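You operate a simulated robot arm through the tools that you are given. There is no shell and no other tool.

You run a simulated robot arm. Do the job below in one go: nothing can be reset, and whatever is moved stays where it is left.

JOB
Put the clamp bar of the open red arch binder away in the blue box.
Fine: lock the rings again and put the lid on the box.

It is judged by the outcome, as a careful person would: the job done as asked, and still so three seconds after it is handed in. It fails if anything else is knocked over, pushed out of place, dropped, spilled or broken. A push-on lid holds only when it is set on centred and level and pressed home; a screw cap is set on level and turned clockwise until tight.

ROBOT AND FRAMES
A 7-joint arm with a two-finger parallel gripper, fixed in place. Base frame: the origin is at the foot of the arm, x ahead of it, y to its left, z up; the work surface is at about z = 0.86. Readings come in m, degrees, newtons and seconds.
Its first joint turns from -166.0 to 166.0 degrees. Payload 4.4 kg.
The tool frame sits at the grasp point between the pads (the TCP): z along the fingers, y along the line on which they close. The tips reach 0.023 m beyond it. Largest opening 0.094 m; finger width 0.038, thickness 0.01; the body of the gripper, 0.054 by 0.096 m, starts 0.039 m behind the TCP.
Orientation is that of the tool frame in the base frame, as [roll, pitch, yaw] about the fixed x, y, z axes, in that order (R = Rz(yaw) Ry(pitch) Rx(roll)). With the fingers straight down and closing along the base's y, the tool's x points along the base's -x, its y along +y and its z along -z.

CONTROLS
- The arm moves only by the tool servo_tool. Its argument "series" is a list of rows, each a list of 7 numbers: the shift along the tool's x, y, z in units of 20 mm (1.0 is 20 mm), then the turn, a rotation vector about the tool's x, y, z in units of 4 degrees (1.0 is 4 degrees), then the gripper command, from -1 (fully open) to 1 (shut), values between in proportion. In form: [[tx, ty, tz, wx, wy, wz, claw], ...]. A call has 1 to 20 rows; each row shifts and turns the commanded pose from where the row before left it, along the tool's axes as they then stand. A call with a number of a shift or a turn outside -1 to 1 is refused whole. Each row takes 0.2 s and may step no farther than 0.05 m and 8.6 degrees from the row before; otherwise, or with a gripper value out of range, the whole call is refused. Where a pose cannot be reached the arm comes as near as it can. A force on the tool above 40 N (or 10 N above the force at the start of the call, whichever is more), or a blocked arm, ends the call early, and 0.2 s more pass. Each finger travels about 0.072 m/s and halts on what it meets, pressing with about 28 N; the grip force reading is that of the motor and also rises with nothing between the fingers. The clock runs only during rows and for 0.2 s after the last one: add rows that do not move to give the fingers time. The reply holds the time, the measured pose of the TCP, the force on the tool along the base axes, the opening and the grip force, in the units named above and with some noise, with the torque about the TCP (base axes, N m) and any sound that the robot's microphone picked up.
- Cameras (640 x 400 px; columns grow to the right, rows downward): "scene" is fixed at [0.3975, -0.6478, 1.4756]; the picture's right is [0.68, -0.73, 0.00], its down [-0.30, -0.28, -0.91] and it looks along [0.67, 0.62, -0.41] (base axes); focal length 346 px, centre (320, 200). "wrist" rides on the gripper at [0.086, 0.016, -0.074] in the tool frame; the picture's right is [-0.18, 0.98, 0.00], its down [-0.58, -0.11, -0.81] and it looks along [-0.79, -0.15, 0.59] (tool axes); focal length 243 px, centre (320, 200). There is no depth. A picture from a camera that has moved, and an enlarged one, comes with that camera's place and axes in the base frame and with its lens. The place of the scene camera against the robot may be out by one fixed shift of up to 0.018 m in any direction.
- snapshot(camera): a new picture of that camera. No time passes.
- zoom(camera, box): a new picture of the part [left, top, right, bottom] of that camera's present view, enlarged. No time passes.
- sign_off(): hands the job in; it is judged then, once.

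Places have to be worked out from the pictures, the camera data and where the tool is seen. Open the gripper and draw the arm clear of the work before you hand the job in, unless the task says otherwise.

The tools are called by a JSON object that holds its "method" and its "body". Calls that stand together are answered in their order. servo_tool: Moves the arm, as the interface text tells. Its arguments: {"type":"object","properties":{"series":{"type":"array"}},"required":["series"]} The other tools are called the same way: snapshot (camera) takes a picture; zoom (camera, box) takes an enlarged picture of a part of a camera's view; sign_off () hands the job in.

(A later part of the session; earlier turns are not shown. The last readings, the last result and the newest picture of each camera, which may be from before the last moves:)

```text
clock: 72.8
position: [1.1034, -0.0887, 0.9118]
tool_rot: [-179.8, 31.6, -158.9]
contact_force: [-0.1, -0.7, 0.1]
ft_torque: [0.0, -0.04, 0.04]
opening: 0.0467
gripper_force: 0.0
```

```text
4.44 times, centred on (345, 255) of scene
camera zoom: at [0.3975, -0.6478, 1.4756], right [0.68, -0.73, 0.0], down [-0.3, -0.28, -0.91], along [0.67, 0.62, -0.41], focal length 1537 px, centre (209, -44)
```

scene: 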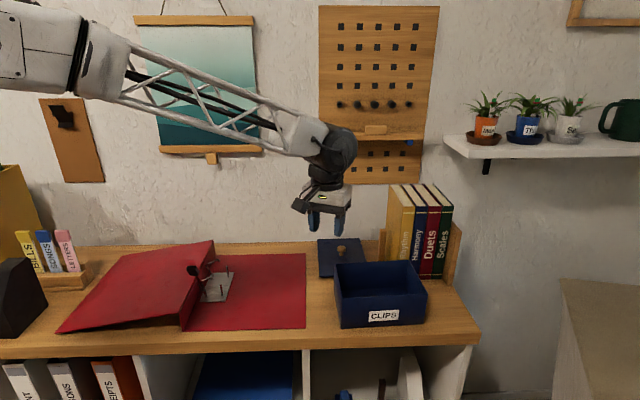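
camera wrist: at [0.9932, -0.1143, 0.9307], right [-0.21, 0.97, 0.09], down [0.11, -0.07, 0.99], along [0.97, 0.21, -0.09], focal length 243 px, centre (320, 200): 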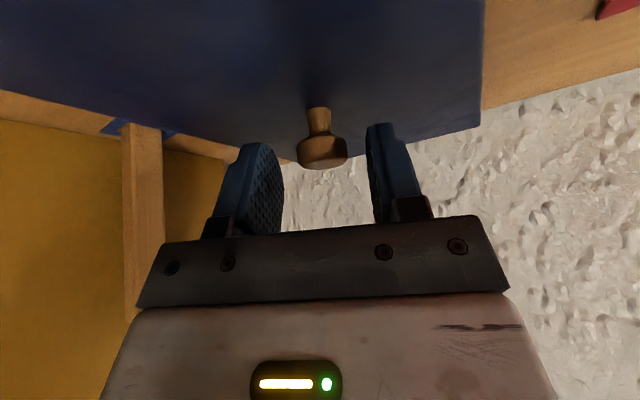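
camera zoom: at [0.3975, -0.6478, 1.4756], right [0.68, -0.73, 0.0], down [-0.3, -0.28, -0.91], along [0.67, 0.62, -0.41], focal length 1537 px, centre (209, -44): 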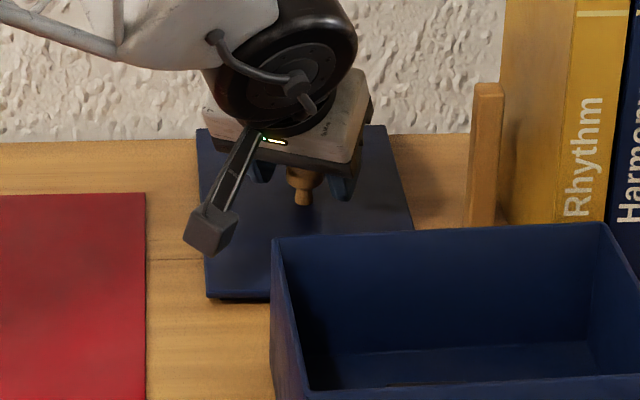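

Cap centre is 20 mm beyond the TCP. I advance 10 mm more in small steps and then close on the cap.

{"method": "servo_tool", "body": {"series": [[0, 0, 0.25, 0, 0, 0, 0], [0, 0, 0.25, 0, 0, 0, 0], [0, 0, 0, 0, 0, 0, 0]]}}

{"method": "zoom", "body": {"camera": "wrist", "box": [220, 80, 420, 240]}}

```text
clock: 73.6
position: [1.1083, -0.0867, 0.905]
tool_rot: [-179.7, 31.7, -158.8]
contact_force: [0.6, -0.4, 0.8]
ft_torque: [0.03, 0.01, 0.03]
opening: 0.0468
gripper_force: 0.0
```

```text
2.50 times, centred on (320, 160) of wrist
camera zoom: at [0.9983, -0.1123, 0.9224], right [-0.21, 0.97, 0.09], down [0.1, -0.07, 0.99], along [0.97, 0.21, -0.09], focal length 606 px, centre (320, 300)
```

zoom: 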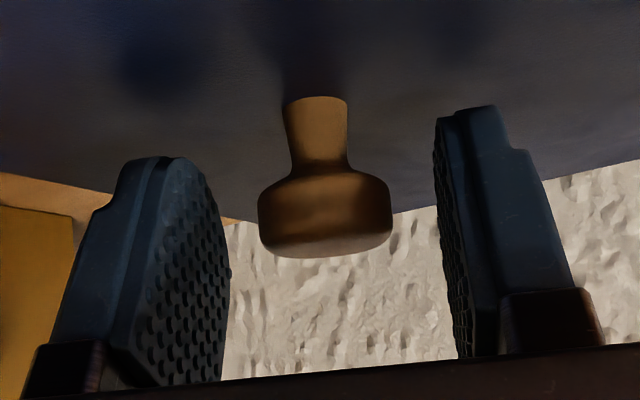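

The cap sits well between the pads with even gaps. I close on it.

{"method": "servo_tool", "body": {"series": [[0, 0, 0, 0, 0, 0, 0.35], [0, 0, 0, 0, 0, 0, 1], [0, 0, 0, 0, 0, 0, 1], [0, 0, 0, 0, 0, 0, 1]]}}

{"method": "zoom", "body": {"camera": "wrist", "box": [220, 80, 420, 240]}}

{"method": "zoom", "body": {"camera": "scene", "box": [300, 210, 390, 300]}}

```text
clock: 74.6
position: [1.1086, -0.0869, 0.9034]
tool_rot: [-179.8, 31.7, -158.9]
contact_force: [-0.7, 0.5, 2.2]
ft_torque: [0.01, 0.0, -0.04]
opening: 0.0244
gripper_force: 28.0
```

```text
2.50 times, centred on (320, 160) of wrist
camera zoom: at [0.9982, -0.1123, 0.9224], right [-0.21, 0.97, 0.09], down [0.1, -0.07, 0.99], along [0.97, 0.21, -0.09], focal length 606 px, centre (320, 300)
```

zoom: 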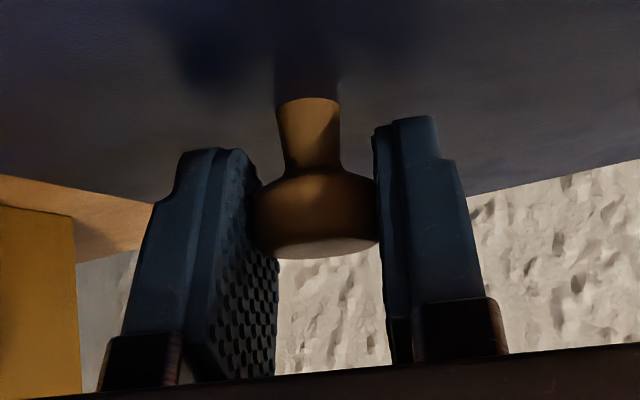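

```text
4.44 times, centred on (345, 255) of scene
camera zoom: at [0.3975, -0.6478, 1.4756], right [0.68, -0.73, 0.0], down [-0.3, -0.28, -0.91], along [0.67, 0.62, -0.41], focal length 1537 px, centre (209, -44)
```

zoom: 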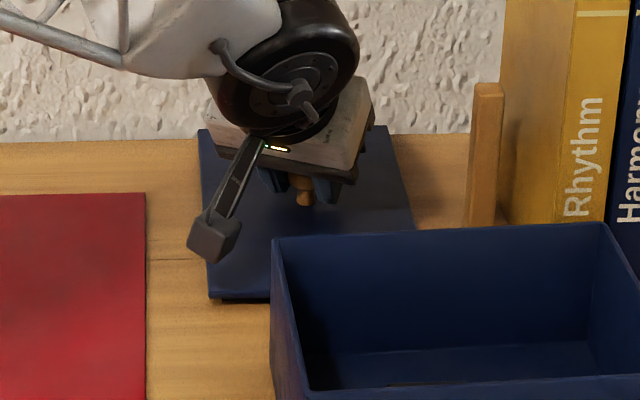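

The cap is held at 24 mm. I lift straight up about 4 cm first and check that the lid comes along level.

{"method": "servo_tool", "body": {"series": [[-0.263, 0, -0.425, 0, 0, 0, 1], [-0.525, 0, -0.851, 0, 0, 0, 1], [-0.525, 0, -0.851, 0, 0, 0, 1], [0, 0, 0, 0, 0, 0, 1]]}}

{"method": "zoom", "body": {"camera": "scene", "box": [290, 190, 400, 300]}}

{"method": "snapshot", "body": {"camera": "wrist"}}

```text
clock: 75.6
position: [1.1088, -0.0863, 0.9546]
tool_rot: [-179.8, 31.7, -158.8]
contact_force: [-0.1, -0.5, -1.1]
ft_torque: [0.01, -0.04, 0.0]
opening: 0.0244
gripper_force: 28.4
```

```text
3.64 times, centred on (345, 245) of scene
camera zoom: at [0.3975, -0.6478, 1.4756], right [0.68, -0.73, 0.0], down [-0.3, -0.28, -0.91], along [0.67, 0.62, -0.41], focal length 1258 px, centre (229, 36)
```

zoom: 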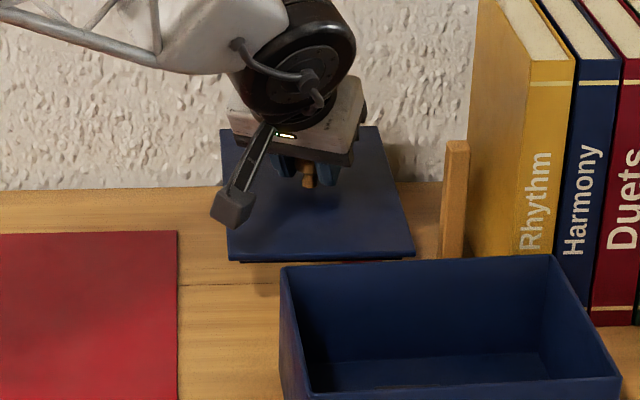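

```text
taken
camera wrist: at [0.9991, -0.1112, 0.9732], right [-0.21, 0.97, 0.09], down [0.11, -0.07, 0.99], along [0.97, 0.21, -0.09], focal length 243 px, centre (320, 200)
```

wrist: 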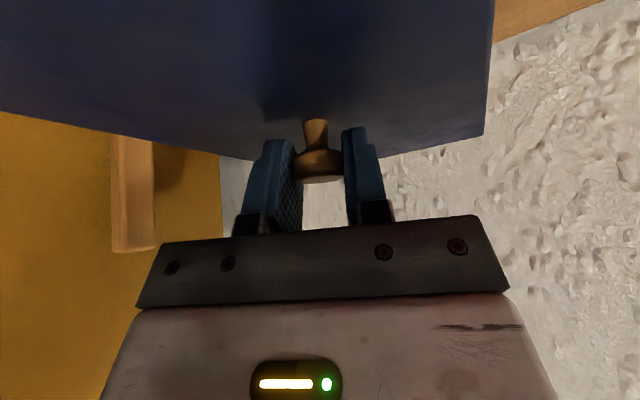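

The lid lifted level and clear. I raise it higher and bring it towards the robot, over the gap between binder and box, where there is room to turn it.

{"method": "servo_tool", "body": {"series": [[-0.525, 0, -0.851, 0, 0, 0, 1], [-0.525, 0, -0.851, 0, 0, 0, 1], [-0.525, 0, -0.851, 0, 0, 0, 1], [0.804, 0.269, -0.83, 0, 0, 0, 1], [0.804, 0.269, -0.83, 0, 0, 0, 1], [0.804, 0.269, -0.83, 0, 0, 0, 1], [0.804, 0.269, -0.83, 0, 0, 0, 1], [0.804, 0.269, -0.83, 0, 0, 0, 1], [0.804, 0.269, -0.83, 0, 0, 0, 1], [0.804, 0.269, -0.83, 0, 0, 0, 1], [0, 0, 0, 0, 0, 0, 1]]}}

{"method": "snapshot", "body": {"camera": "scene"}}

```text
clock: 78.0
position: [0.9498, -0.1075, 1.0548]
tool_rot: [-179.8, 31.7, -158.9]
contact_force: [0.5, -0.7, -0.1]
ft_torque: [-0.01, 0.0, -0.03]
opening: 0.0245
gripper_force: 27.9
```

```text
taken
```

scene: 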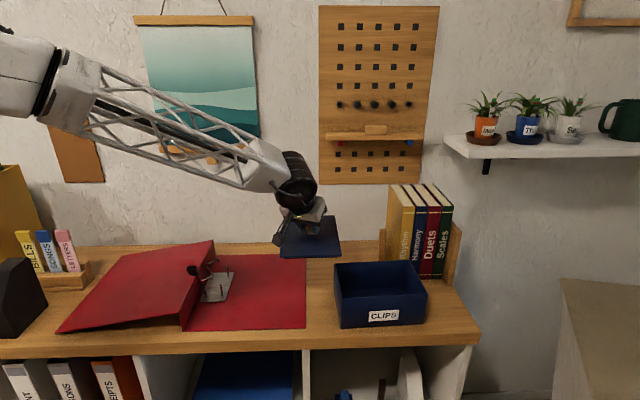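

The lid hangs level and clear of everything. I now turn it 90° clockwise about the vertical, keeping the tool's tilt unchanged.

{"method": "servo_tool", "body": {"series": [[0, 0, 0, 0.5255, 0, 0.8508, 1], [0, 0, 0, 0.5255, 0, 0.8508, 1], [0, 0, 0, 0.5255, 0, 0.8508, 1], [0, 0, 0, 0.5255, 0, 0.8508, 1], [0, 0, 0, 0.5255, 0, 0.8508, 1], [0, 0, 0, 0.5255, 0, 0.8508, 1], [0, 0, 0, 0.5255, 0, 0.8508, 1], [0, 0, 0, 0.5255, 0, 0.8508, 1], [0, 0, 0, 0.5255, 0, 0.8508, 1], [0, 0, 0, 0.5255, 0, 0.8508, 1], [0, 0, 0, 0.5255, 0, 0.8508, 1], [0, 0, 0, 0.5255, 0, 0.8508, 1], [0, 0, 0, 0.5255, 0, 0.8508, 1], [0, 0, 0, 0.5255, 0, 0.8508, 1], [0, 0, 0, 0.5255, 0, 0.8508, 1], [0, 0, 0, 0.5255, 0, 0.8508, 1], [0, 0, 0, 0.5255, 0, 0.8508, 1], [0, 0, 0, 0.5255, 0, 0.8508, 1], [0, 0, 0, 0.5255, 0, 0.8508, 1], [0, 0, 0, 0.5255, 0, 0.8508, 1]]}}

{"method": "servo_tool", "body": {"series": [[0, 0, 0, 0.5255, 0, 0.8508, 1], [0, 0, 0, 0.5255, 0, 0.8508, 1], [0, 0, 0, 0.2628, 0, 0.4254, 1], [0, 0, 0, 0, 0, 0, 1], [0, 0, 0, 0, 0, 0, 1]]}}

{"method": "snapshot", "body": {"camera": "scene"}}

{"method": "snapshot", "body": {"camera": "wrist"}}

```text
clock: 82.2
position: [0.9488, -0.1075, 1.0543]
tool_rot: [-179.9, 31.9, 121.0]
contact_force: [0.2, -1.4, -1.0]
ft_torque: [-0.01, 0.0, 0.01]
opening: 0.0243
gripper_force: 28.0
```

```text
clock: 83.4
position: [0.9488, -0.1065, 1.0541]
tool_rot: [-179.8, 31.9, 111.1]
contact_force: [-0.2, -0.6, -0.5]
ft_torque: [0.0, -0.01, 0.03]
opening: 0.0243
gripper_force: 28.2
```

```text
taken
```

scene: 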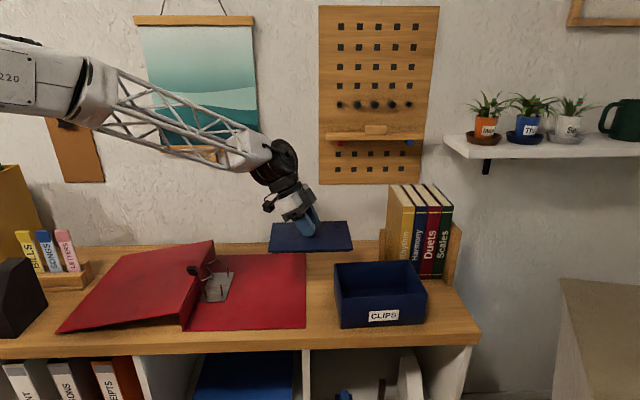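

```text
taken
camera wrist: at [0.9239, 0.0036, 1.072], right [0.97, 0.21, 0.1], down [-0.08, -0.1, 0.99], along [0.22, -0.97, -0.08], focal length 243 px, centre (320, 200)
```

wrist: 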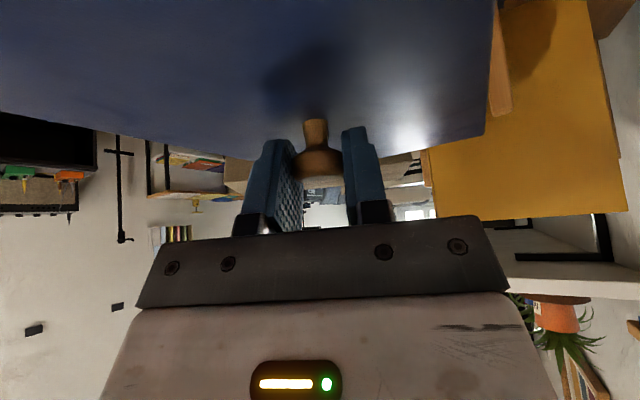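

The lid is now oriented lengthwise like the box. For centring I need accurate box corners, so I'll zoom the scene camera on the box and on the hanging lid.

{"method": "zoom", "body": {"camera": "scene", "box": [325, 255, 435, 332]}}

{"method": "zoom", "body": {"camera": "scene", "box": [260, 195, 370, 265]}}

```text
5.19 times, centred on (380, 294) of scene
camera zoom: at [0.3975, -0.6478, 1.4756], right [0.68, -0.73, 0.0], down [-0.3, -0.28, -0.91], along [0.67, 0.62, -0.41], focal length 1796 px, centre (8, -286)
```

zoom: 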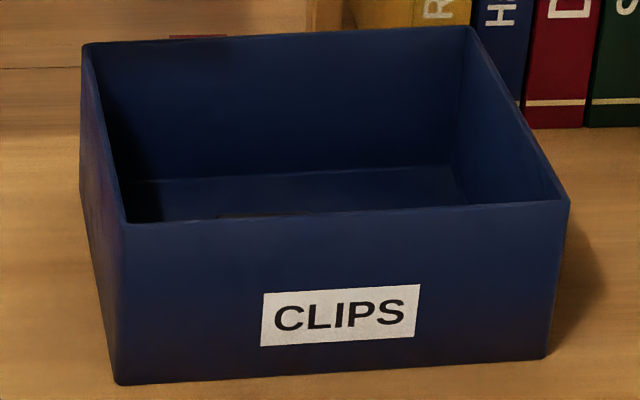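

```text
5.71 times, centred on (315, 230) of scene
camera zoom: at [0.3975, -0.6478, 1.4756], right [0.68, -0.73, 0.0], down [-0.3, -0.28, -0.91], along [0.67, 0.62, -0.41], focal length 1976 px, centre (349, 29)
```

zoom: 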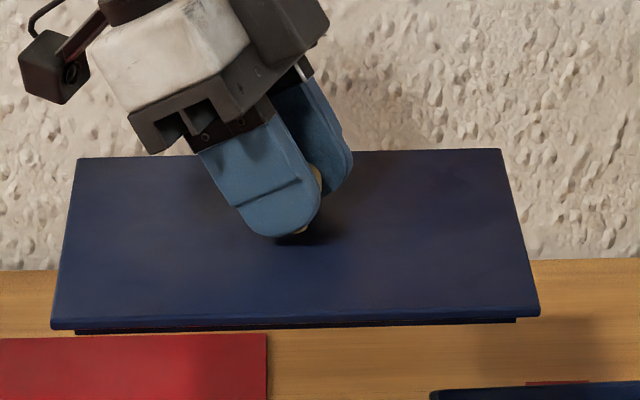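

Comparing edges, the box is turned about 2° counter-clockwise relative to the lid, and its rim is at z≈0.953. I turn the lid by that 2.2° and move it over the box, still 6 cm above the rim.

{"method": "servo_tool", "body": {"series": [[0, 0, 0, -0.29, 0, -0.467, 1], [-0.981, -0.091, 0.611, 0, 0, 0, 1], [-0.981, -0.091, 0.611, 0, 0, 0, 1], [-0.981, -0.091, 0.611, 0, 0, 0, 1], [-0.981, -0.091, 0.611, 0, 0, 0, 1], [-0.981, -0.091, 0.611, 0, 0, 0, 1], [-0.981, -0.091, 0.611, 0, 0, 0, 1], [-0.981, -0.091, 0.611, 0, 0, 0, 1], [-0.981, -0.091, 0.611, 0, 0, 0, 1], [0, 0, 0, 0, 0, 0, 1], [0, 0, 0, 0, 0, 0, 1]]}}

{"method": "zoom", "body": {"camera": "scene", "box": [315, 200, 455, 335]}}

{"method": "snapshot", "body": {"camera": "wrist"}}

```text
clock: 85.8
position: [1.0073, -0.2843, 1.0541]
tool_rot: [-179.9, 31.9, 113.3]
contact_force: [0.0, 0.8, 0.4]
ft_torque: [0.03, -0.01, 0.0]
opening: 0.0241
gripper_force: 28.2
```

```text
2.96 times, centred on (385, 268) of scene
camera zoom: at [0.3975, -0.6478, 1.4756], right [0.68, -0.73, 0.0], down [-0.3, -0.28, -0.91], along [0.67, 0.62, -0.41], focal length 1025 px, centre (127, 0)
```

zoom: 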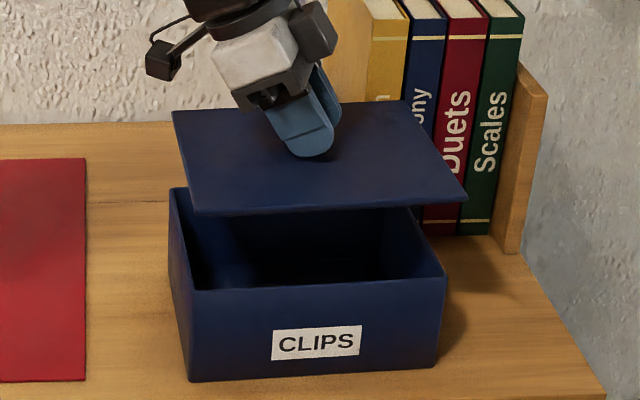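

```text
taken
camera wrist: at [0.9786, -0.1736, 1.0725], right [0.96, 0.24, 0.1], down [-0.07, -0.11, 0.99], along [0.25, -0.96, -0.08], focal length 243 px, centre (320, 200)
```

wrist: 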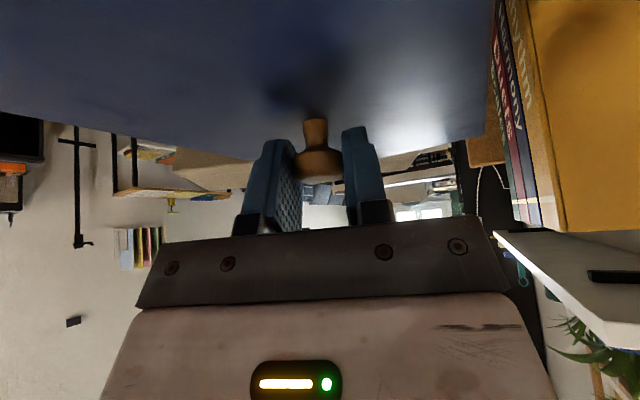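

The lid is over the box and nearly aligned. I lower it 4 cm to just above the rim for a finer comparison.

{"method": "servo_tool", "body": {"series": [[0.528, 0, 0.849, 0, 0, 0, 1], [0.528, 0, 0.849, 0, 0, 0, 1], [0, 0, 0, 0, 0, 0, 1], [0, 0, 0, 0, 0, 0, 1]]}}

{"method": "zoom", "body": {"camera": "scene", "box": [325, 245, 435, 322]}}

{"method": "zoom", "body": {"camera": "scene", "box": [315, 240, 385, 290]}}

{"method": "zoom", "body": {"camera": "scene", "box": [375, 240, 445, 290]}}

```text
clock: 86.8
position: [1.0076, -0.2828, 1.0148]
tool_rot: [-179.9, 31.9, 113.3]
contact_force: [0.3, 0.2, -0.1]
ft_torque: [0.02, 0.01, 0.02]
opening: 0.0245
gripper_force: 27.4
```

```text
5.19 times, centred on (380, 284) of scene
camera zoom: at [0.3975, -0.6478, 1.4756], right [0.68, -0.73, 0.0], down [-0.3, -0.28, -0.91], along [0.67, 0.62, -0.41], focal length 1796 px, centre (8, -234)
```

zoom: 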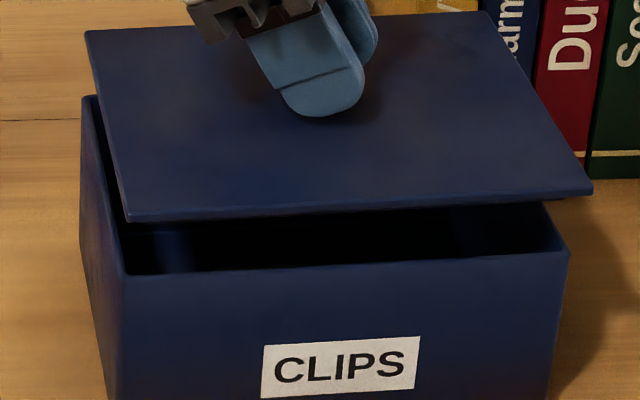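

```text
8.00 times, centred on (350, 265) of scene
camera zoom: at [0.3975, -0.6478, 1.4756], right [0.68, -0.73, 0.0], down [-0.3, -0.28, -0.91], along [0.67, 0.62, -0.41], focal length 2767 px, centre (80, -320)
```

zoom: 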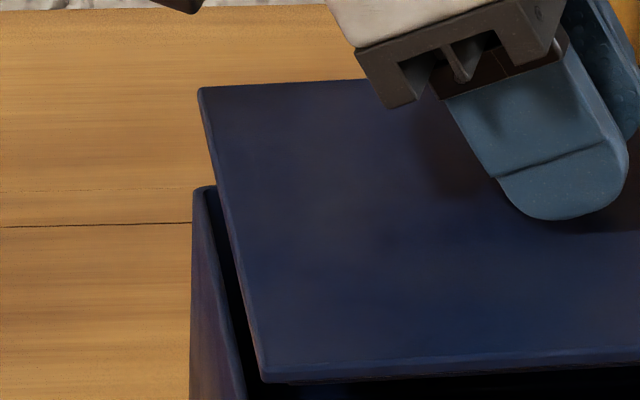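

```text
8.00 times, centred on (410, 265) of scene
camera zoom: at [0.3975, -0.6478, 1.4756], right [0.68, -0.73, 0.0], down [-0.3, -0.28, -0.91], along [0.67, 0.62, -0.41], focal length 2767 px, centre (-400, -320)
```

zoom: 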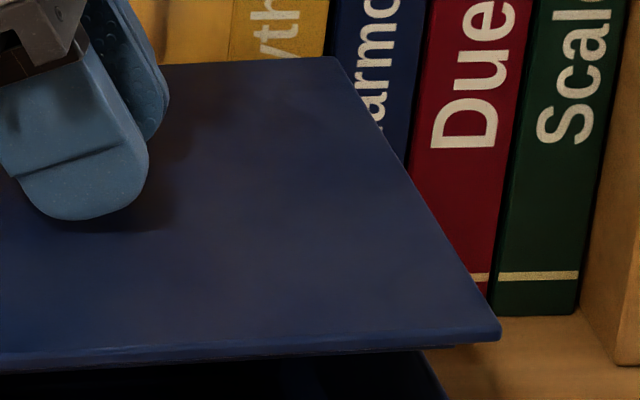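

Angles now match (about 4.8° in the scene frame for both), and the lid is roughly 6 mm too far right/back. I correct that and lower another 13 mm, to just above the rim.

{"method": "servo_tool", "body": {"series": [[0.216, -0.152, 0.248, 0, 0, 0, 1], [0.216, -0.152, 0.248, 0, 0, 0, 1], [0, 0, 0, 0, 0, 0, 1], [0, 0, 0, 0, 0, 0, 1]]}}

{"method": "zoom", "body": {"camera": "scene", "box": [325, 245, 435, 322]}}

{"method": "zoom", "body": {"camera": "scene", "box": [325, 245, 375, 305]}}

{"method": "zoom", "body": {"camera": "scene", "box": [390, 245, 440, 305]}}

```text
clock: 87.8
position: [1.0017, -0.2832, 0.9995]
tool_rot: [-179.9, 31.8, 113.4]
contact_force: [0.0, 0.7, 0.0]
ft_torque: [-0.02, 0.01, 0.03]
opening: 0.0242
gripper_force: 27.7
```

```text
5.19 times, centred on (380, 284) of scene
camera zoom: at [0.3975, -0.6478, 1.4756], right [0.68, -0.73, 0.0], down [-0.3, -0.28, -0.91], along [0.67, 0.62, -0.41], focal length 1796 px, centre (8, -234)
```

zoom: 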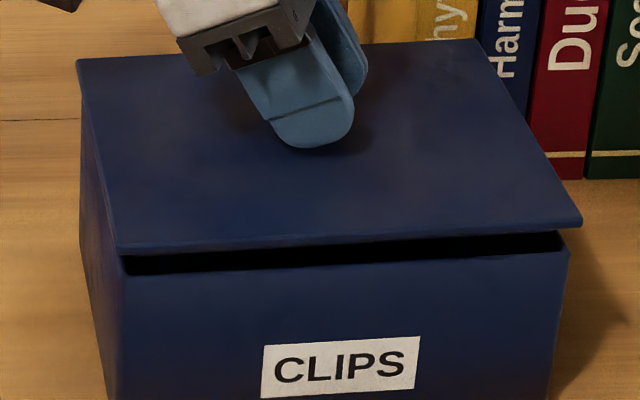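

```text
6.67 times, centred on (350, 275) of scene
camera zoom: at [0.3975, -0.6478, 1.4756], right [0.68, -0.73, 0.0], down [-0.3, -0.28, -0.91], along [0.67, 0.62, -0.41], focal length 2306 px, centre (120, -300)
```

zoom: 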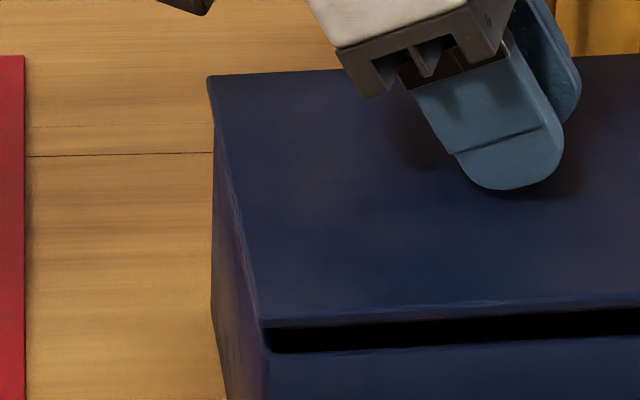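

```text
6.67 times, centred on (415, 275) of scene
camera zoom: at [0.3975, -0.6478, 1.4756], right [0.68, -0.73, 0.0], down [-0.3, -0.28, -0.91], along [0.67, 0.62, -0.41], focal length 2306 px, centre (-313, -300)
```

zoom: 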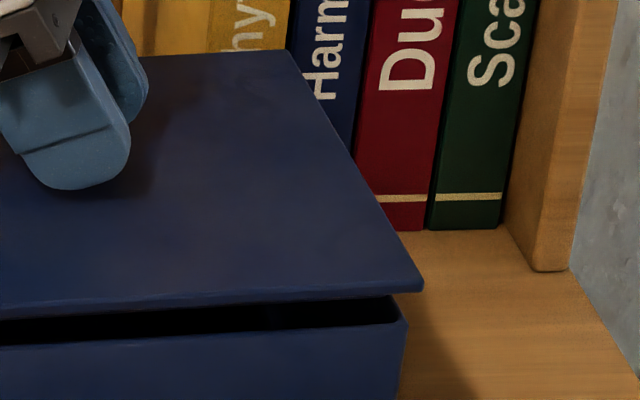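

The lid is within a few millimetres of centred. I'll zoom hard on the two front corners to compare lid edge and rim directly.

{"method": "zoom", "body": {"camera": "scene", "box": [332, 280, 364, 304]}}

{"method": "zoom", "body": {"camera": "scene", "box": [406, 278, 438, 302]}}

{"method": "zoom", "body": {"camera": "scene", "box": [324, 248, 356, 272]}}

```text
16.00 times, centred on (348, 292) of scene
camera zoom: at [0.3975, -0.6478, 1.4756], right [0.68, -0.73, 0.0], down [-0.3, -0.28, -0.91], along [0.67, 0.62, -0.41], focal length 5533 px, centre (-128, -1272)
```

zoom: 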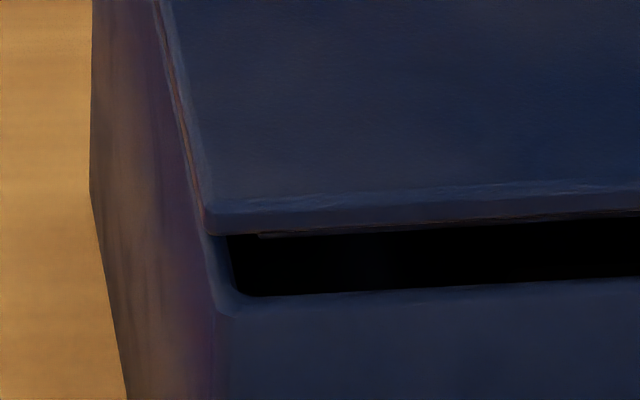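

```text
16.00 times, centred on (422, 290) of scene
camera zoom: at [0.3975, -0.6478, 1.4756], right [0.68, -0.73, 0.0], down [-0.3, -0.28, -0.91], along [0.67, 0.62, -0.41], focal length 5533 px, centre (-1312, -1240)
```

zoom: 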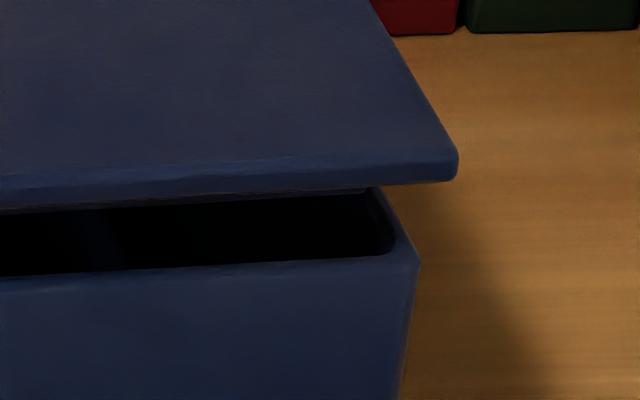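

```text
16.00 times, centred on (340, 260) of scene
camera zoom: at [0.3975, -0.6478, 1.4756], right [0.68, -0.73, 0.0], down [-0.3, -0.28, -0.91], along [0.67, 0.62, -0.41], focal length 5533 px, centre (0, -760)
```

zoom: 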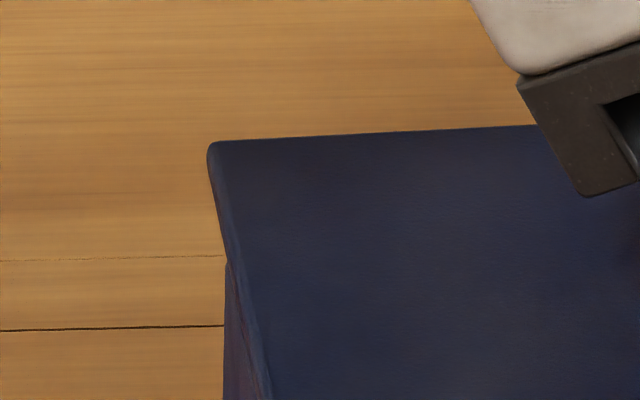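

Careful measurement gives a box about 0.20×0.14×0.09 and a lid overhang of about 3 mm, with the lid 3 mm too far back and otherwise centred and square. I shift it forward 3 mm and lower 6 mm, to where the plug should meet the rim.

{"method": "servo_tool", "body": {"series": [[0.04, -0.148, -0.03, 0, 0, 0, 1], [0.05, 0, 0.15, 0, 0, 0, 1], [0.05, 0, 0.15, 0, 0, 0, 1], [0, 0, 0, 0, 0, 0, 1], [0, 0, 0, 0, 0, 0, 1]]}}

{"method": "zoom", "body": {"camera": "scene", "box": [332, 280, 364, 304]}}

{"method": "zoom", "body": {"camera": "scene", "box": [406, 278, 438, 302]}}

{"method": "zoom", "body": {"camera": "scene", "box": [324, 248, 356, 272]}}

```text
clock: 89.0
position: [0.9995, -0.2849, 0.9953]
tool_rot: [-179.9, 32.0, 113.4]
contact_force: [0.0, -0.1, -0.7]
ft_torque: [0.03, 0.0, 0.0]
opening: 0.0245
gripper_force: 27.8
```

```text
16.00 times, centred on (348, 292) of scene
camera zoom: at [0.3975, -0.6478, 1.4756], right [0.68, -0.73, 0.0], down [-0.3, -0.28, -0.91], along [0.67, 0.62, -0.41], focal length 5533 px, centre (-128, -1272)
```

zoom: 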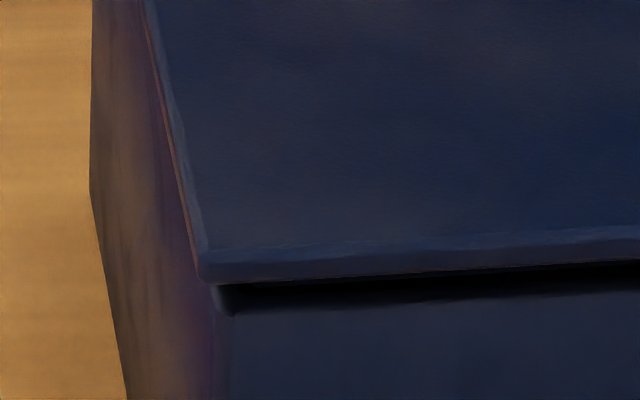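

```text
16.00 times, centred on (422, 290) of scene
camera zoom: at [0.3975, -0.6478, 1.4756], right [0.68, -0.73, 0.0], down [-0.3, -0.28, -0.91], along [0.67, 0.62, -0.41], focal length 5533 px, centre (-1312, -1240)
```

zoom: 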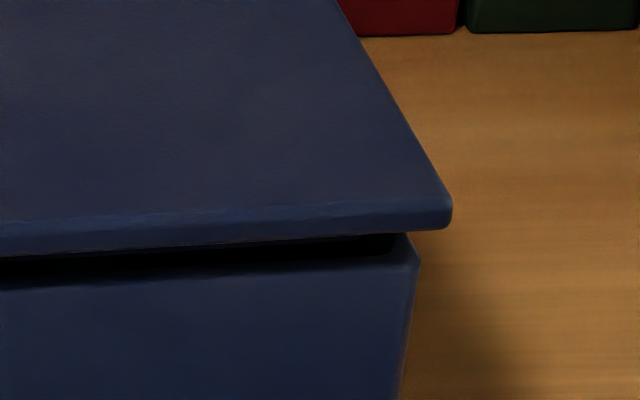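

```text
16.00 times, centred on (340, 260) of scene
camera zoom: at [0.3975, -0.6478, 1.4756], right [0.68, -0.73, 0.0], down [-0.3, -0.28, -0.91], along [0.67, 0.62, -0.41], focal length 5533 px, centre (0, -760)
```

zoom: 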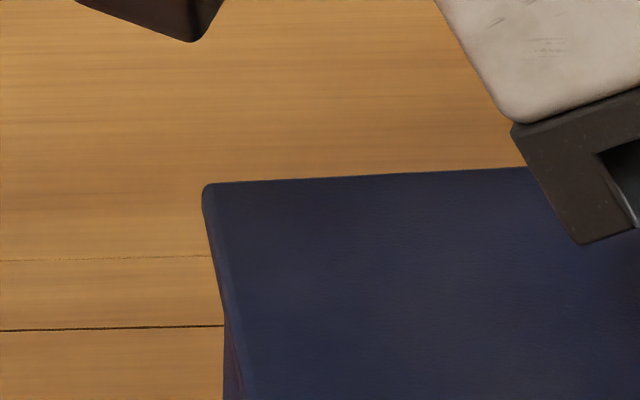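

Sideways overhangs are balanced (about 3 mm each). I take a still reading to pin down the height before the final descent.

{"method": "servo_tool", "body": {"series": [[0, 0, 0, 0, 0, 0, 1], [0, 0, 0, 0, 0, 0, 1]]}}

{"method": "servo_tool", "body": {"series": [[0, 0, 0, 0, 0, 0, 1], [0, 0, 0, 0, 0, 0, 1]]}}

{"method": "zoom", "body": {"camera": "scene", "box": [336, 284, 356, 299]}}

```text
clock: 89.6
position: [0.9998, -0.2838, 0.9929]
tool_rot: [-179.9, 31.9, 113.4]
contact_force: [0.4, 0.0, -0.2]
ft_torque: [0.0, 0.02, 0.0]
opening: 0.0242
gripper_force: 28.0
```

```text
clock: 90.2
position: [0.9995, -0.2851, 0.9944]
tool_rot: [-179.9, 32.0, 113.3]
contact_force: [-0.7, 0.1, 0.0]
ft_torque: [-0.01, 0.0, 0.01]
opening: 0.0245
gripper_force: 27.6
```

```text
16.00 times, centred on (346, 292) of scene
camera zoom: at [0.3975, -0.6478, 1.4756], right [0.68, -0.73, 0.0], down [-0.3, -0.28, -0.91], along [0.67, 0.62, -0.41], focal length 5533 px, centre (-96, -1264)
```

zoom: 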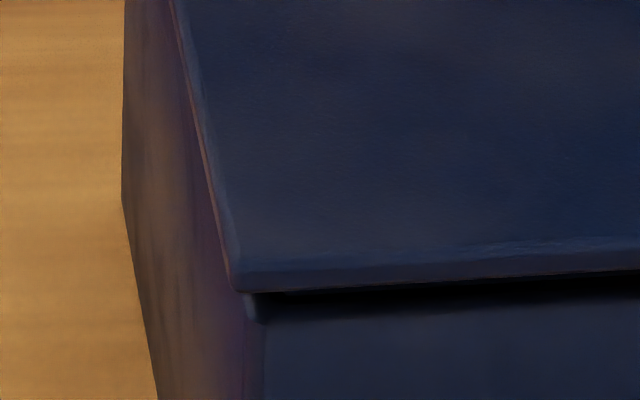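

The average height puts the plug right at the rim plane, with the overhangs balanced front and back. I lower in 3 mm steps while reading the force.

{"method": "servo_tool", "body": {"series": [[0.079, 0, 0.127, 0, 0, 0, 1], [0, 0, 0, 0, 0, 0, 1]]}}

{"method": "servo_tool", "body": {"series": [[0.079, 0, 0.127, 0, 0, 0, 1], [0, 0, 0, 0, 0, 0, 1]]}}

{"method": "zoom", "body": {"camera": "scene", "box": [325, 245, 435, 322]}}

{"method": "zoom", "body": {"camera": "scene", "box": [406, 278, 438, 302]}}

{"method": "zoom", "body": {"camera": "scene", "box": [332, 280, 364, 304]}}

```text
clock: 90.8
position: [0.9983, -0.2852, 0.9919]
tool_rot: [-179.9, 31.8, 113.2]
contact_force: [2.1, 0.3, 5.2]
ft_torque: [-0.29, 0.24, 0.06]
opening: 0.0239
gripper_force: 27.7
```

```text
clock: 91.4
position: [1.0002, -0.2847, 0.9903]
tool_rot: [180.0, 31.9, 113.2]
contact_force: [5.1, 1.9, 16.8]
ft_torque: [-0.69, 0.33, 0.13]
opening: 0.0244
gripper_force: 28.5
```

```text
5.19 times, centred on (380, 284) of scene
camera zoom: at [0.3975, -0.6478, 1.4756], right [0.68, -0.73, 0.0], down [-0.3, -0.28, -0.91], along [0.67, 0.62, -0.41], focal length 1796 px, centre (8, -234)
```

zoom: 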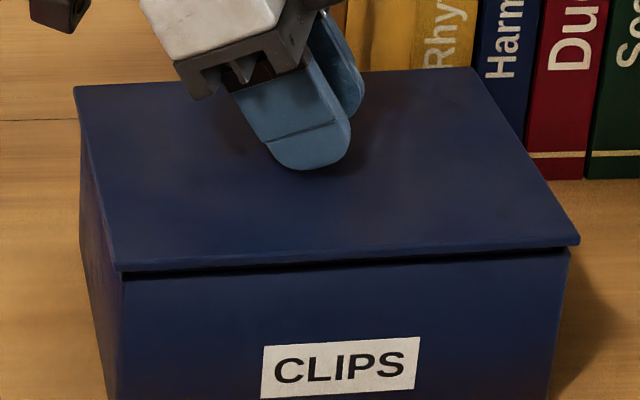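

```text
16.00 times, centred on (422, 290) of scene
camera zoom: at [0.3975, -0.6478, 1.4756], right [0.68, -0.73, 0.0], down [-0.3, -0.28, -0.91], along [0.67, 0.62, -0.41], focal length 5533 px, centre (-1312, -1240)
```

zoom: 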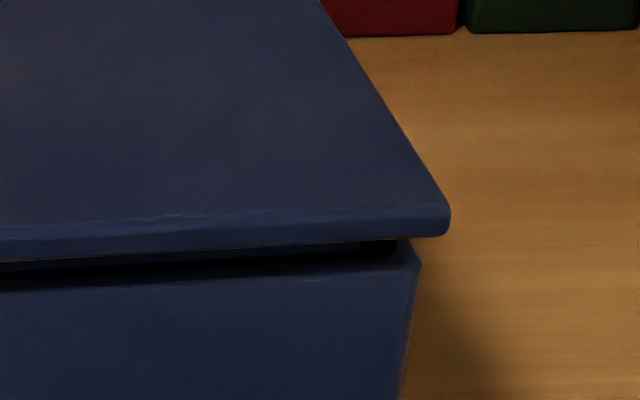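

```text
16.00 times, centred on (348, 292) of scene
camera zoom: at [0.3975, -0.6478, 1.4756], right [0.68, -0.73, 0.0], down [-0.3, -0.28, -0.91], along [0.67, 0.62, -0.41], focal length 5533 px, centre (-128, -1272)
```

zoom: 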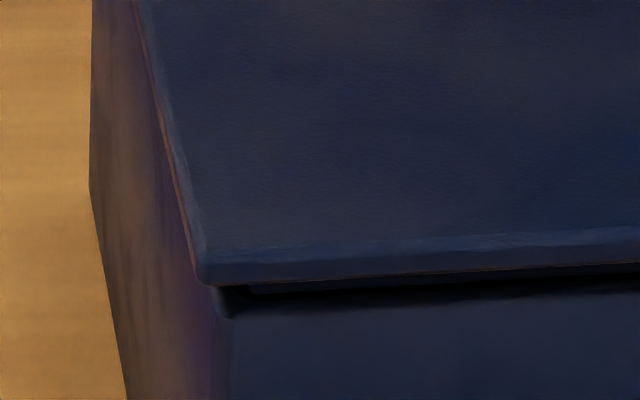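

The plug touched something: 17 N with a torque that puts the contact on the front side, so the lid is slightly too far forward. I look at the back corners before correcting.

{"method": "zoom", "body": {"camera": "scene", "box": [324, 252, 356, 276]}}

{"method": "zoom", "body": {"camera": "scene", "box": [396, 248, 428, 272]}}

{"method": "zoom", "body": {"camera": "scene", "box": [370, 278, 402, 302]}}

```text
16.00 times, centred on (340, 264) of scene
camera zoom: at [0.3975, -0.6478, 1.4756], right [0.68, -0.73, 0.0], down [-0.3, -0.28, -0.91], along [0.67, 0.62, -0.41], focal length 5533 px, centre (0, -824)
```

zoom: 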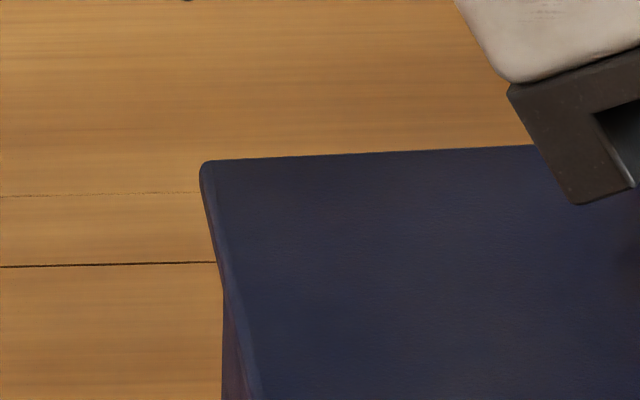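

```text
16.00 times, centred on (412, 260) of scene
camera zoom: at [0.3975, -0.6478, 1.4756], right [0.68, -0.73, 0.0], down [-0.3, -0.28, -0.91], along [0.67, 0.62, -0.41], focal length 5533 px, centre (-1152, -760)
```

zoom: 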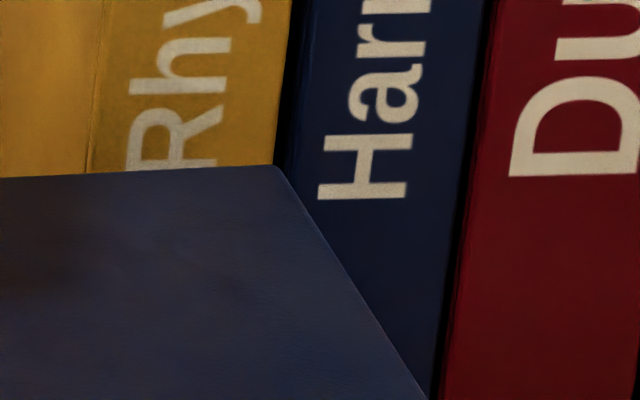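

```text
16.00 times, centred on (386, 290) of scene
camera zoom: at [0.3975, -0.6478, 1.4756], right [0.68, -0.73, 0.0], down [-0.3, -0.28, -0.91], along [0.67, 0.62, -0.41], focal length 5533 px, centre (-736, -1240)
```

zoom: 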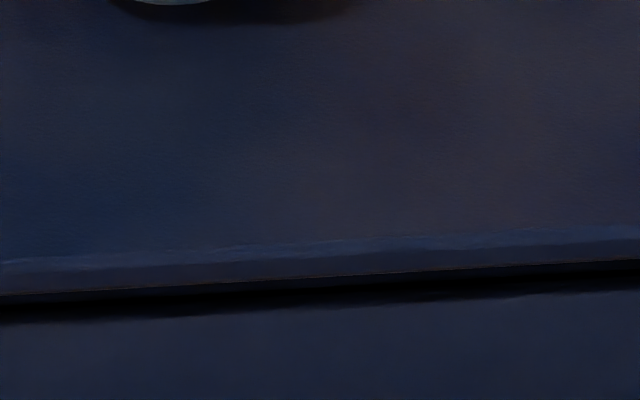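

The back of the lid went in about 8 mm while the front plug edge sits on the front rim, so it tilted. I raise it 8 mm to free it and see how it hangs.

{"method": "servo_tool", "body": {"series": [[-0.105, 0, -0.17, 0, 0, 0, 1], [-0.105, 0, -0.17, 0, 0, 0, 1], [0, 0, 0, 0, 0, 0, 1], [0, 0, 0, 0, 0, 0, 1]]}}

{"method": "zoom", "body": {"camera": "scene", "box": [325, 245, 435, 322]}}

{"method": "zoom", "body": {"camera": "scene", "box": [324, 252, 356, 276]}}

{"method": "zoom", "body": {"camera": "scene", "box": [332, 280, 364, 304]}}

{"method": "zoom", "body": {"camera": "scene", "box": [406, 278, 438, 302]}}

```text
clock: 92.4
position: [1.0004, -0.2842, 0.9972]
tool_rot: [-179.8, 32.0, 113.3]
contact_force: [0.0, 0.4, -0.3]
ft_torque: [0.01, 0.02, 0.01]
opening: 0.024
gripper_force: 28.2
```

```text
5.19 times, centred on (380, 284) of scene
camera zoom: at [0.3975, -0.6478, 1.4756], right [0.68, -0.73, 0.0], down [-0.3, -0.28, -0.91], along [0.67, 0.62, -0.41], focal length 1796 px, centre (8, -234)
```

zoom: 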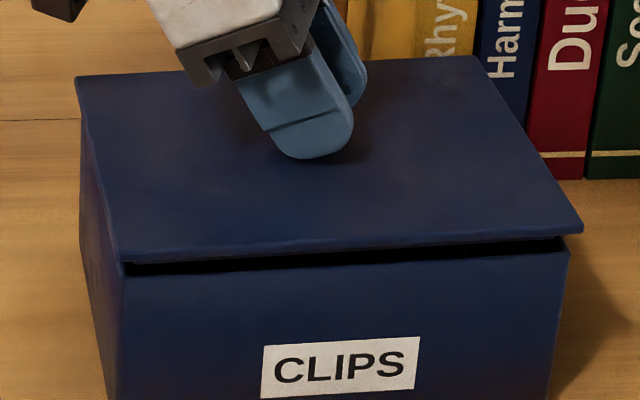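

```text
16.00 times, centred on (340, 264) of scene
camera zoom: at [0.3975, -0.6478, 1.4756], right [0.68, -0.73, 0.0], down [-0.3, -0.28, -0.91], along [0.67, 0.62, -0.41], focal length 5533 px, centre (0, -824)
```

zoom: 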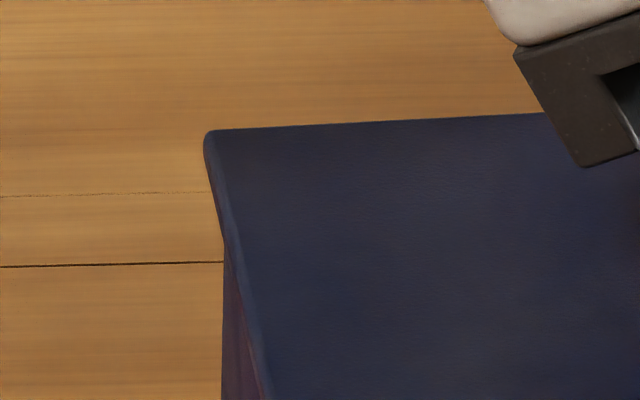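

```text
16.00 times, centred on (348, 292) of scene
camera zoom: at [0.3975, -0.6478, 1.4756], right [0.68, -0.73, 0.0], down [-0.3, -0.28, -0.91], along [0.67, 0.62, -0.41], focal length 5533 px, centre (-128, -1272)
```

zoom: 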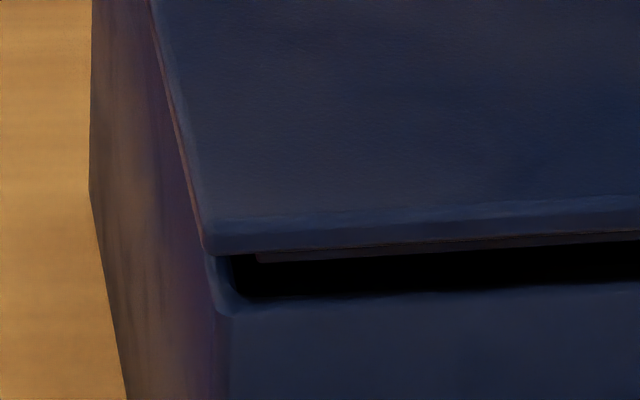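

```text
16.00 times, centred on (422, 290) of scene
camera zoom: at [0.3975, -0.6478, 1.4756], right [0.68, -0.73, 0.0], down [-0.3, -0.28, -0.91], along [0.67, 0.62, -0.41], focal length 5533 px, centre (-1312, -1240)
```

zoom: 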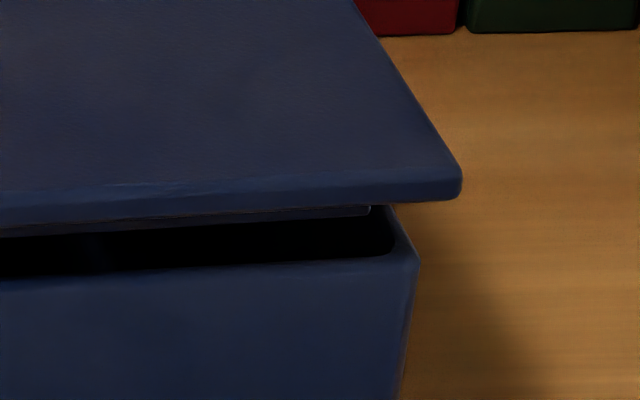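

The lid stayed tilted about 3° (back low) after slipping in the pads, and it evidently sat about 2 mm too far forward. I level it by rotating about the box's long axis and shift it 2 mm back.

{"method": "servo_tool", "body": {"series": [[0, 0.08, -0.06, 0, 0, 0, 1], [0, 0, 0, -0.28, 0.148, 0.175, 1], [0, 0, 0, -0.28, 0.148, 0.175, 1], [0, 0, 0, 0, 0, 0, 1], [0, 0, 0, 0, 0, 0, 1]]}}

{"method": "zoom", "body": {"camera": "scene", "box": [324, 252, 356, 276]}}

{"method": "zoom", "body": {"camera": "scene", "box": [332, 280, 364, 304]}}

{"method": "zoom", "body": {"camera": "scene", "box": [406, 278, 438, 302]}}

{"method": "zoom", "body": {"camera": "scene", "box": [396, 248, 428, 272]}}

```text
clock: 93.6
position: [1.0013, -0.284, 0.9976]
tool_rot: [176.9, 30.6, 111.7]
contact_force: [0.4, -0.5, -0.4]
ft_torque: [0.01, -0.03, 0.01]
opening: 0.0242
gripper_force: 28.3
```

```text
16.00 times, centred on (340, 264) of scene
camera zoom: at [0.3975, -0.6478, 1.4756], right [0.68, -0.73, 0.0], down [-0.3, -0.28, -0.91], along [0.67, 0.62, -0.41], focal length 5533 px, centre (0, -824)
```

zoom: 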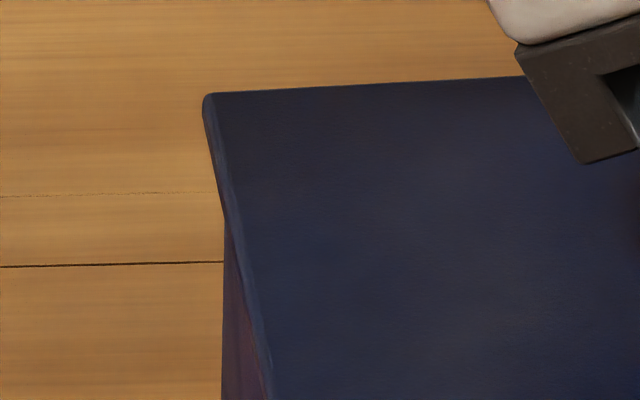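

```text
16.00 times, centred on (348, 292) of scene
camera zoom: at [0.3975, -0.6478, 1.4756], right [0.68, -0.73, 0.0], down [-0.3, -0.28, -0.91], along [0.67, 0.62, -0.41], focal length 5533 px, centre (-128, -1272)
```

zoom: 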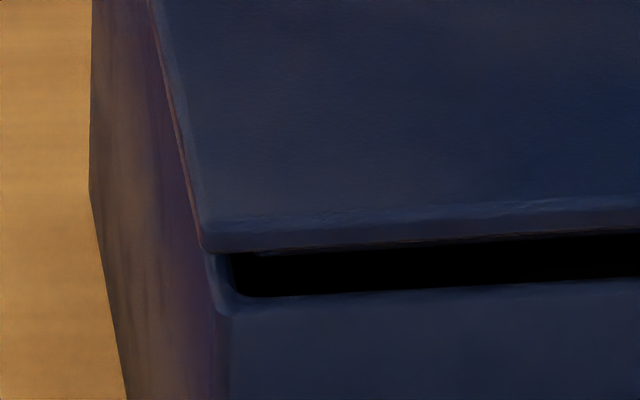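

```text
16.00 times, centred on (422, 290) of scene
camera zoom: at [0.3975, -0.6478, 1.4756], right [0.68, -0.73, 0.0], down [-0.3, -0.28, -0.91], along [0.67, 0.62, -0.41], focal length 5533 px, centre (-1312, -1240)
```

zoom: 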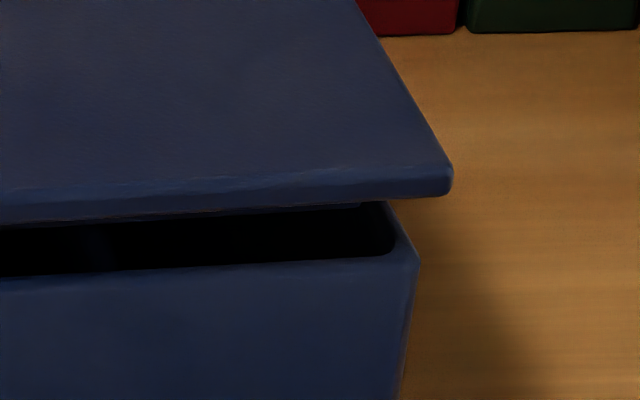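

```text
16.00 times, centred on (412, 260) of scene
camera zoom: at [0.3975, -0.6478, 1.4756], right [0.68, -0.73, 0.0], down [-0.3, -0.28, -0.91], along [0.67, 0.62, -0.41], focal length 5533 px, centre (-1152, -760)
```

zoom: 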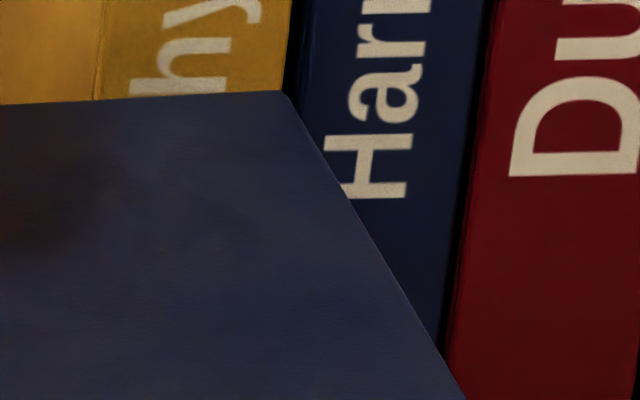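

The lid is level again and about 2 mm further back. I lower 5 mm to the rim plane and then 2 mm more, reading the force each time.

{"method": "servo_tool", "body": {"series": [[0.127, -0.012, 0.215, 0, 0, 0, 1], [0.051, -0.005, 0.086, 0, 0, 0, 1], [0, 0, 0, 0, 0, 0, 1], [0, 0, 0, 0, 0, 0, 1]]}}

{"method": "zoom", "body": {"camera": "scene", "box": [324, 252, 356, 276]}}

{"method": "zoom", "body": {"camera": "scene", "box": [332, 280, 364, 304]}}

{"method": "zoom", "body": {"camera": "scene", "box": [406, 278, 438, 302]}}

```text
clock: 94.6
position: [1.0003, -0.2837, 0.9912]
tool_rot: [177.0, 30.8, 111.7]
contact_force: [0.0, -0.9, -0.7]
ft_torque: [-0.03, -0.02, 0.01]
opening: 0.0244
gripper_force: 27.9
```

```text
16.00 times, centred on (340, 264) of scene
camera zoom: at [0.3975, -0.6478, 1.4756], right [0.68, -0.73, 0.0], down [-0.3, -0.28, -0.91], along [0.67, 0.62, -0.41], focal length 5533 px, centre (0, -824)
```

zoom: 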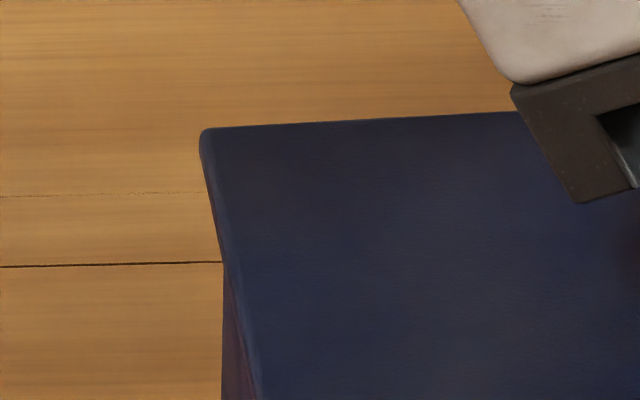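

```text
16.00 times, centred on (348, 292) of scene
camera zoom: at [0.3975, -0.6478, 1.4756], right [0.68, -0.73, 0.0], down [-0.3, -0.28, -0.91], along [0.67, 0.62, -0.41], focal length 5533 px, centre (-128, -1272)
```

zoom: 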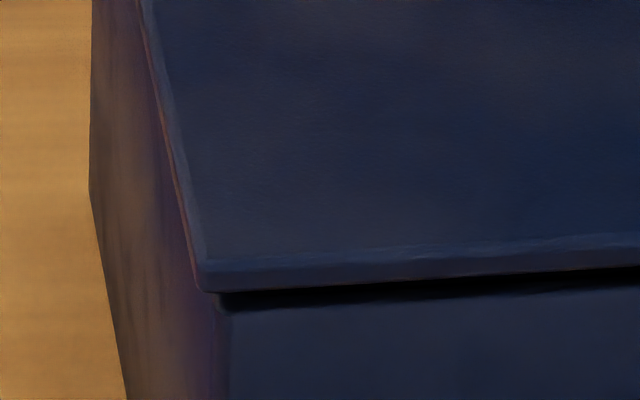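

```text
16.00 times, centred on (422, 290) of scene
camera zoom: at [0.3975, -0.6478, 1.4756], right [0.68, -0.73, 0.0], down [-0.3, -0.28, -0.91], along [0.67, 0.62, -0.41], focal length 5533 px, centre (-1312, -1240)
```

zoom: 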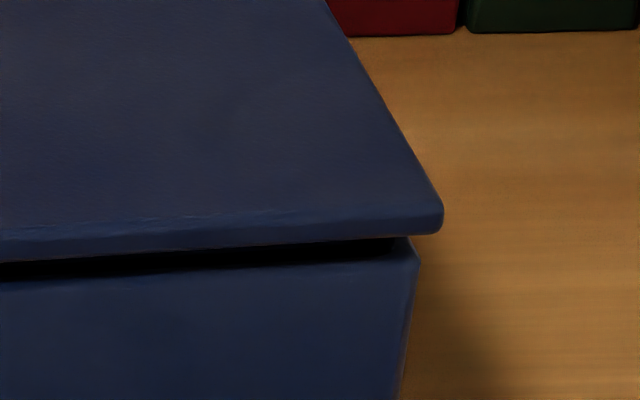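

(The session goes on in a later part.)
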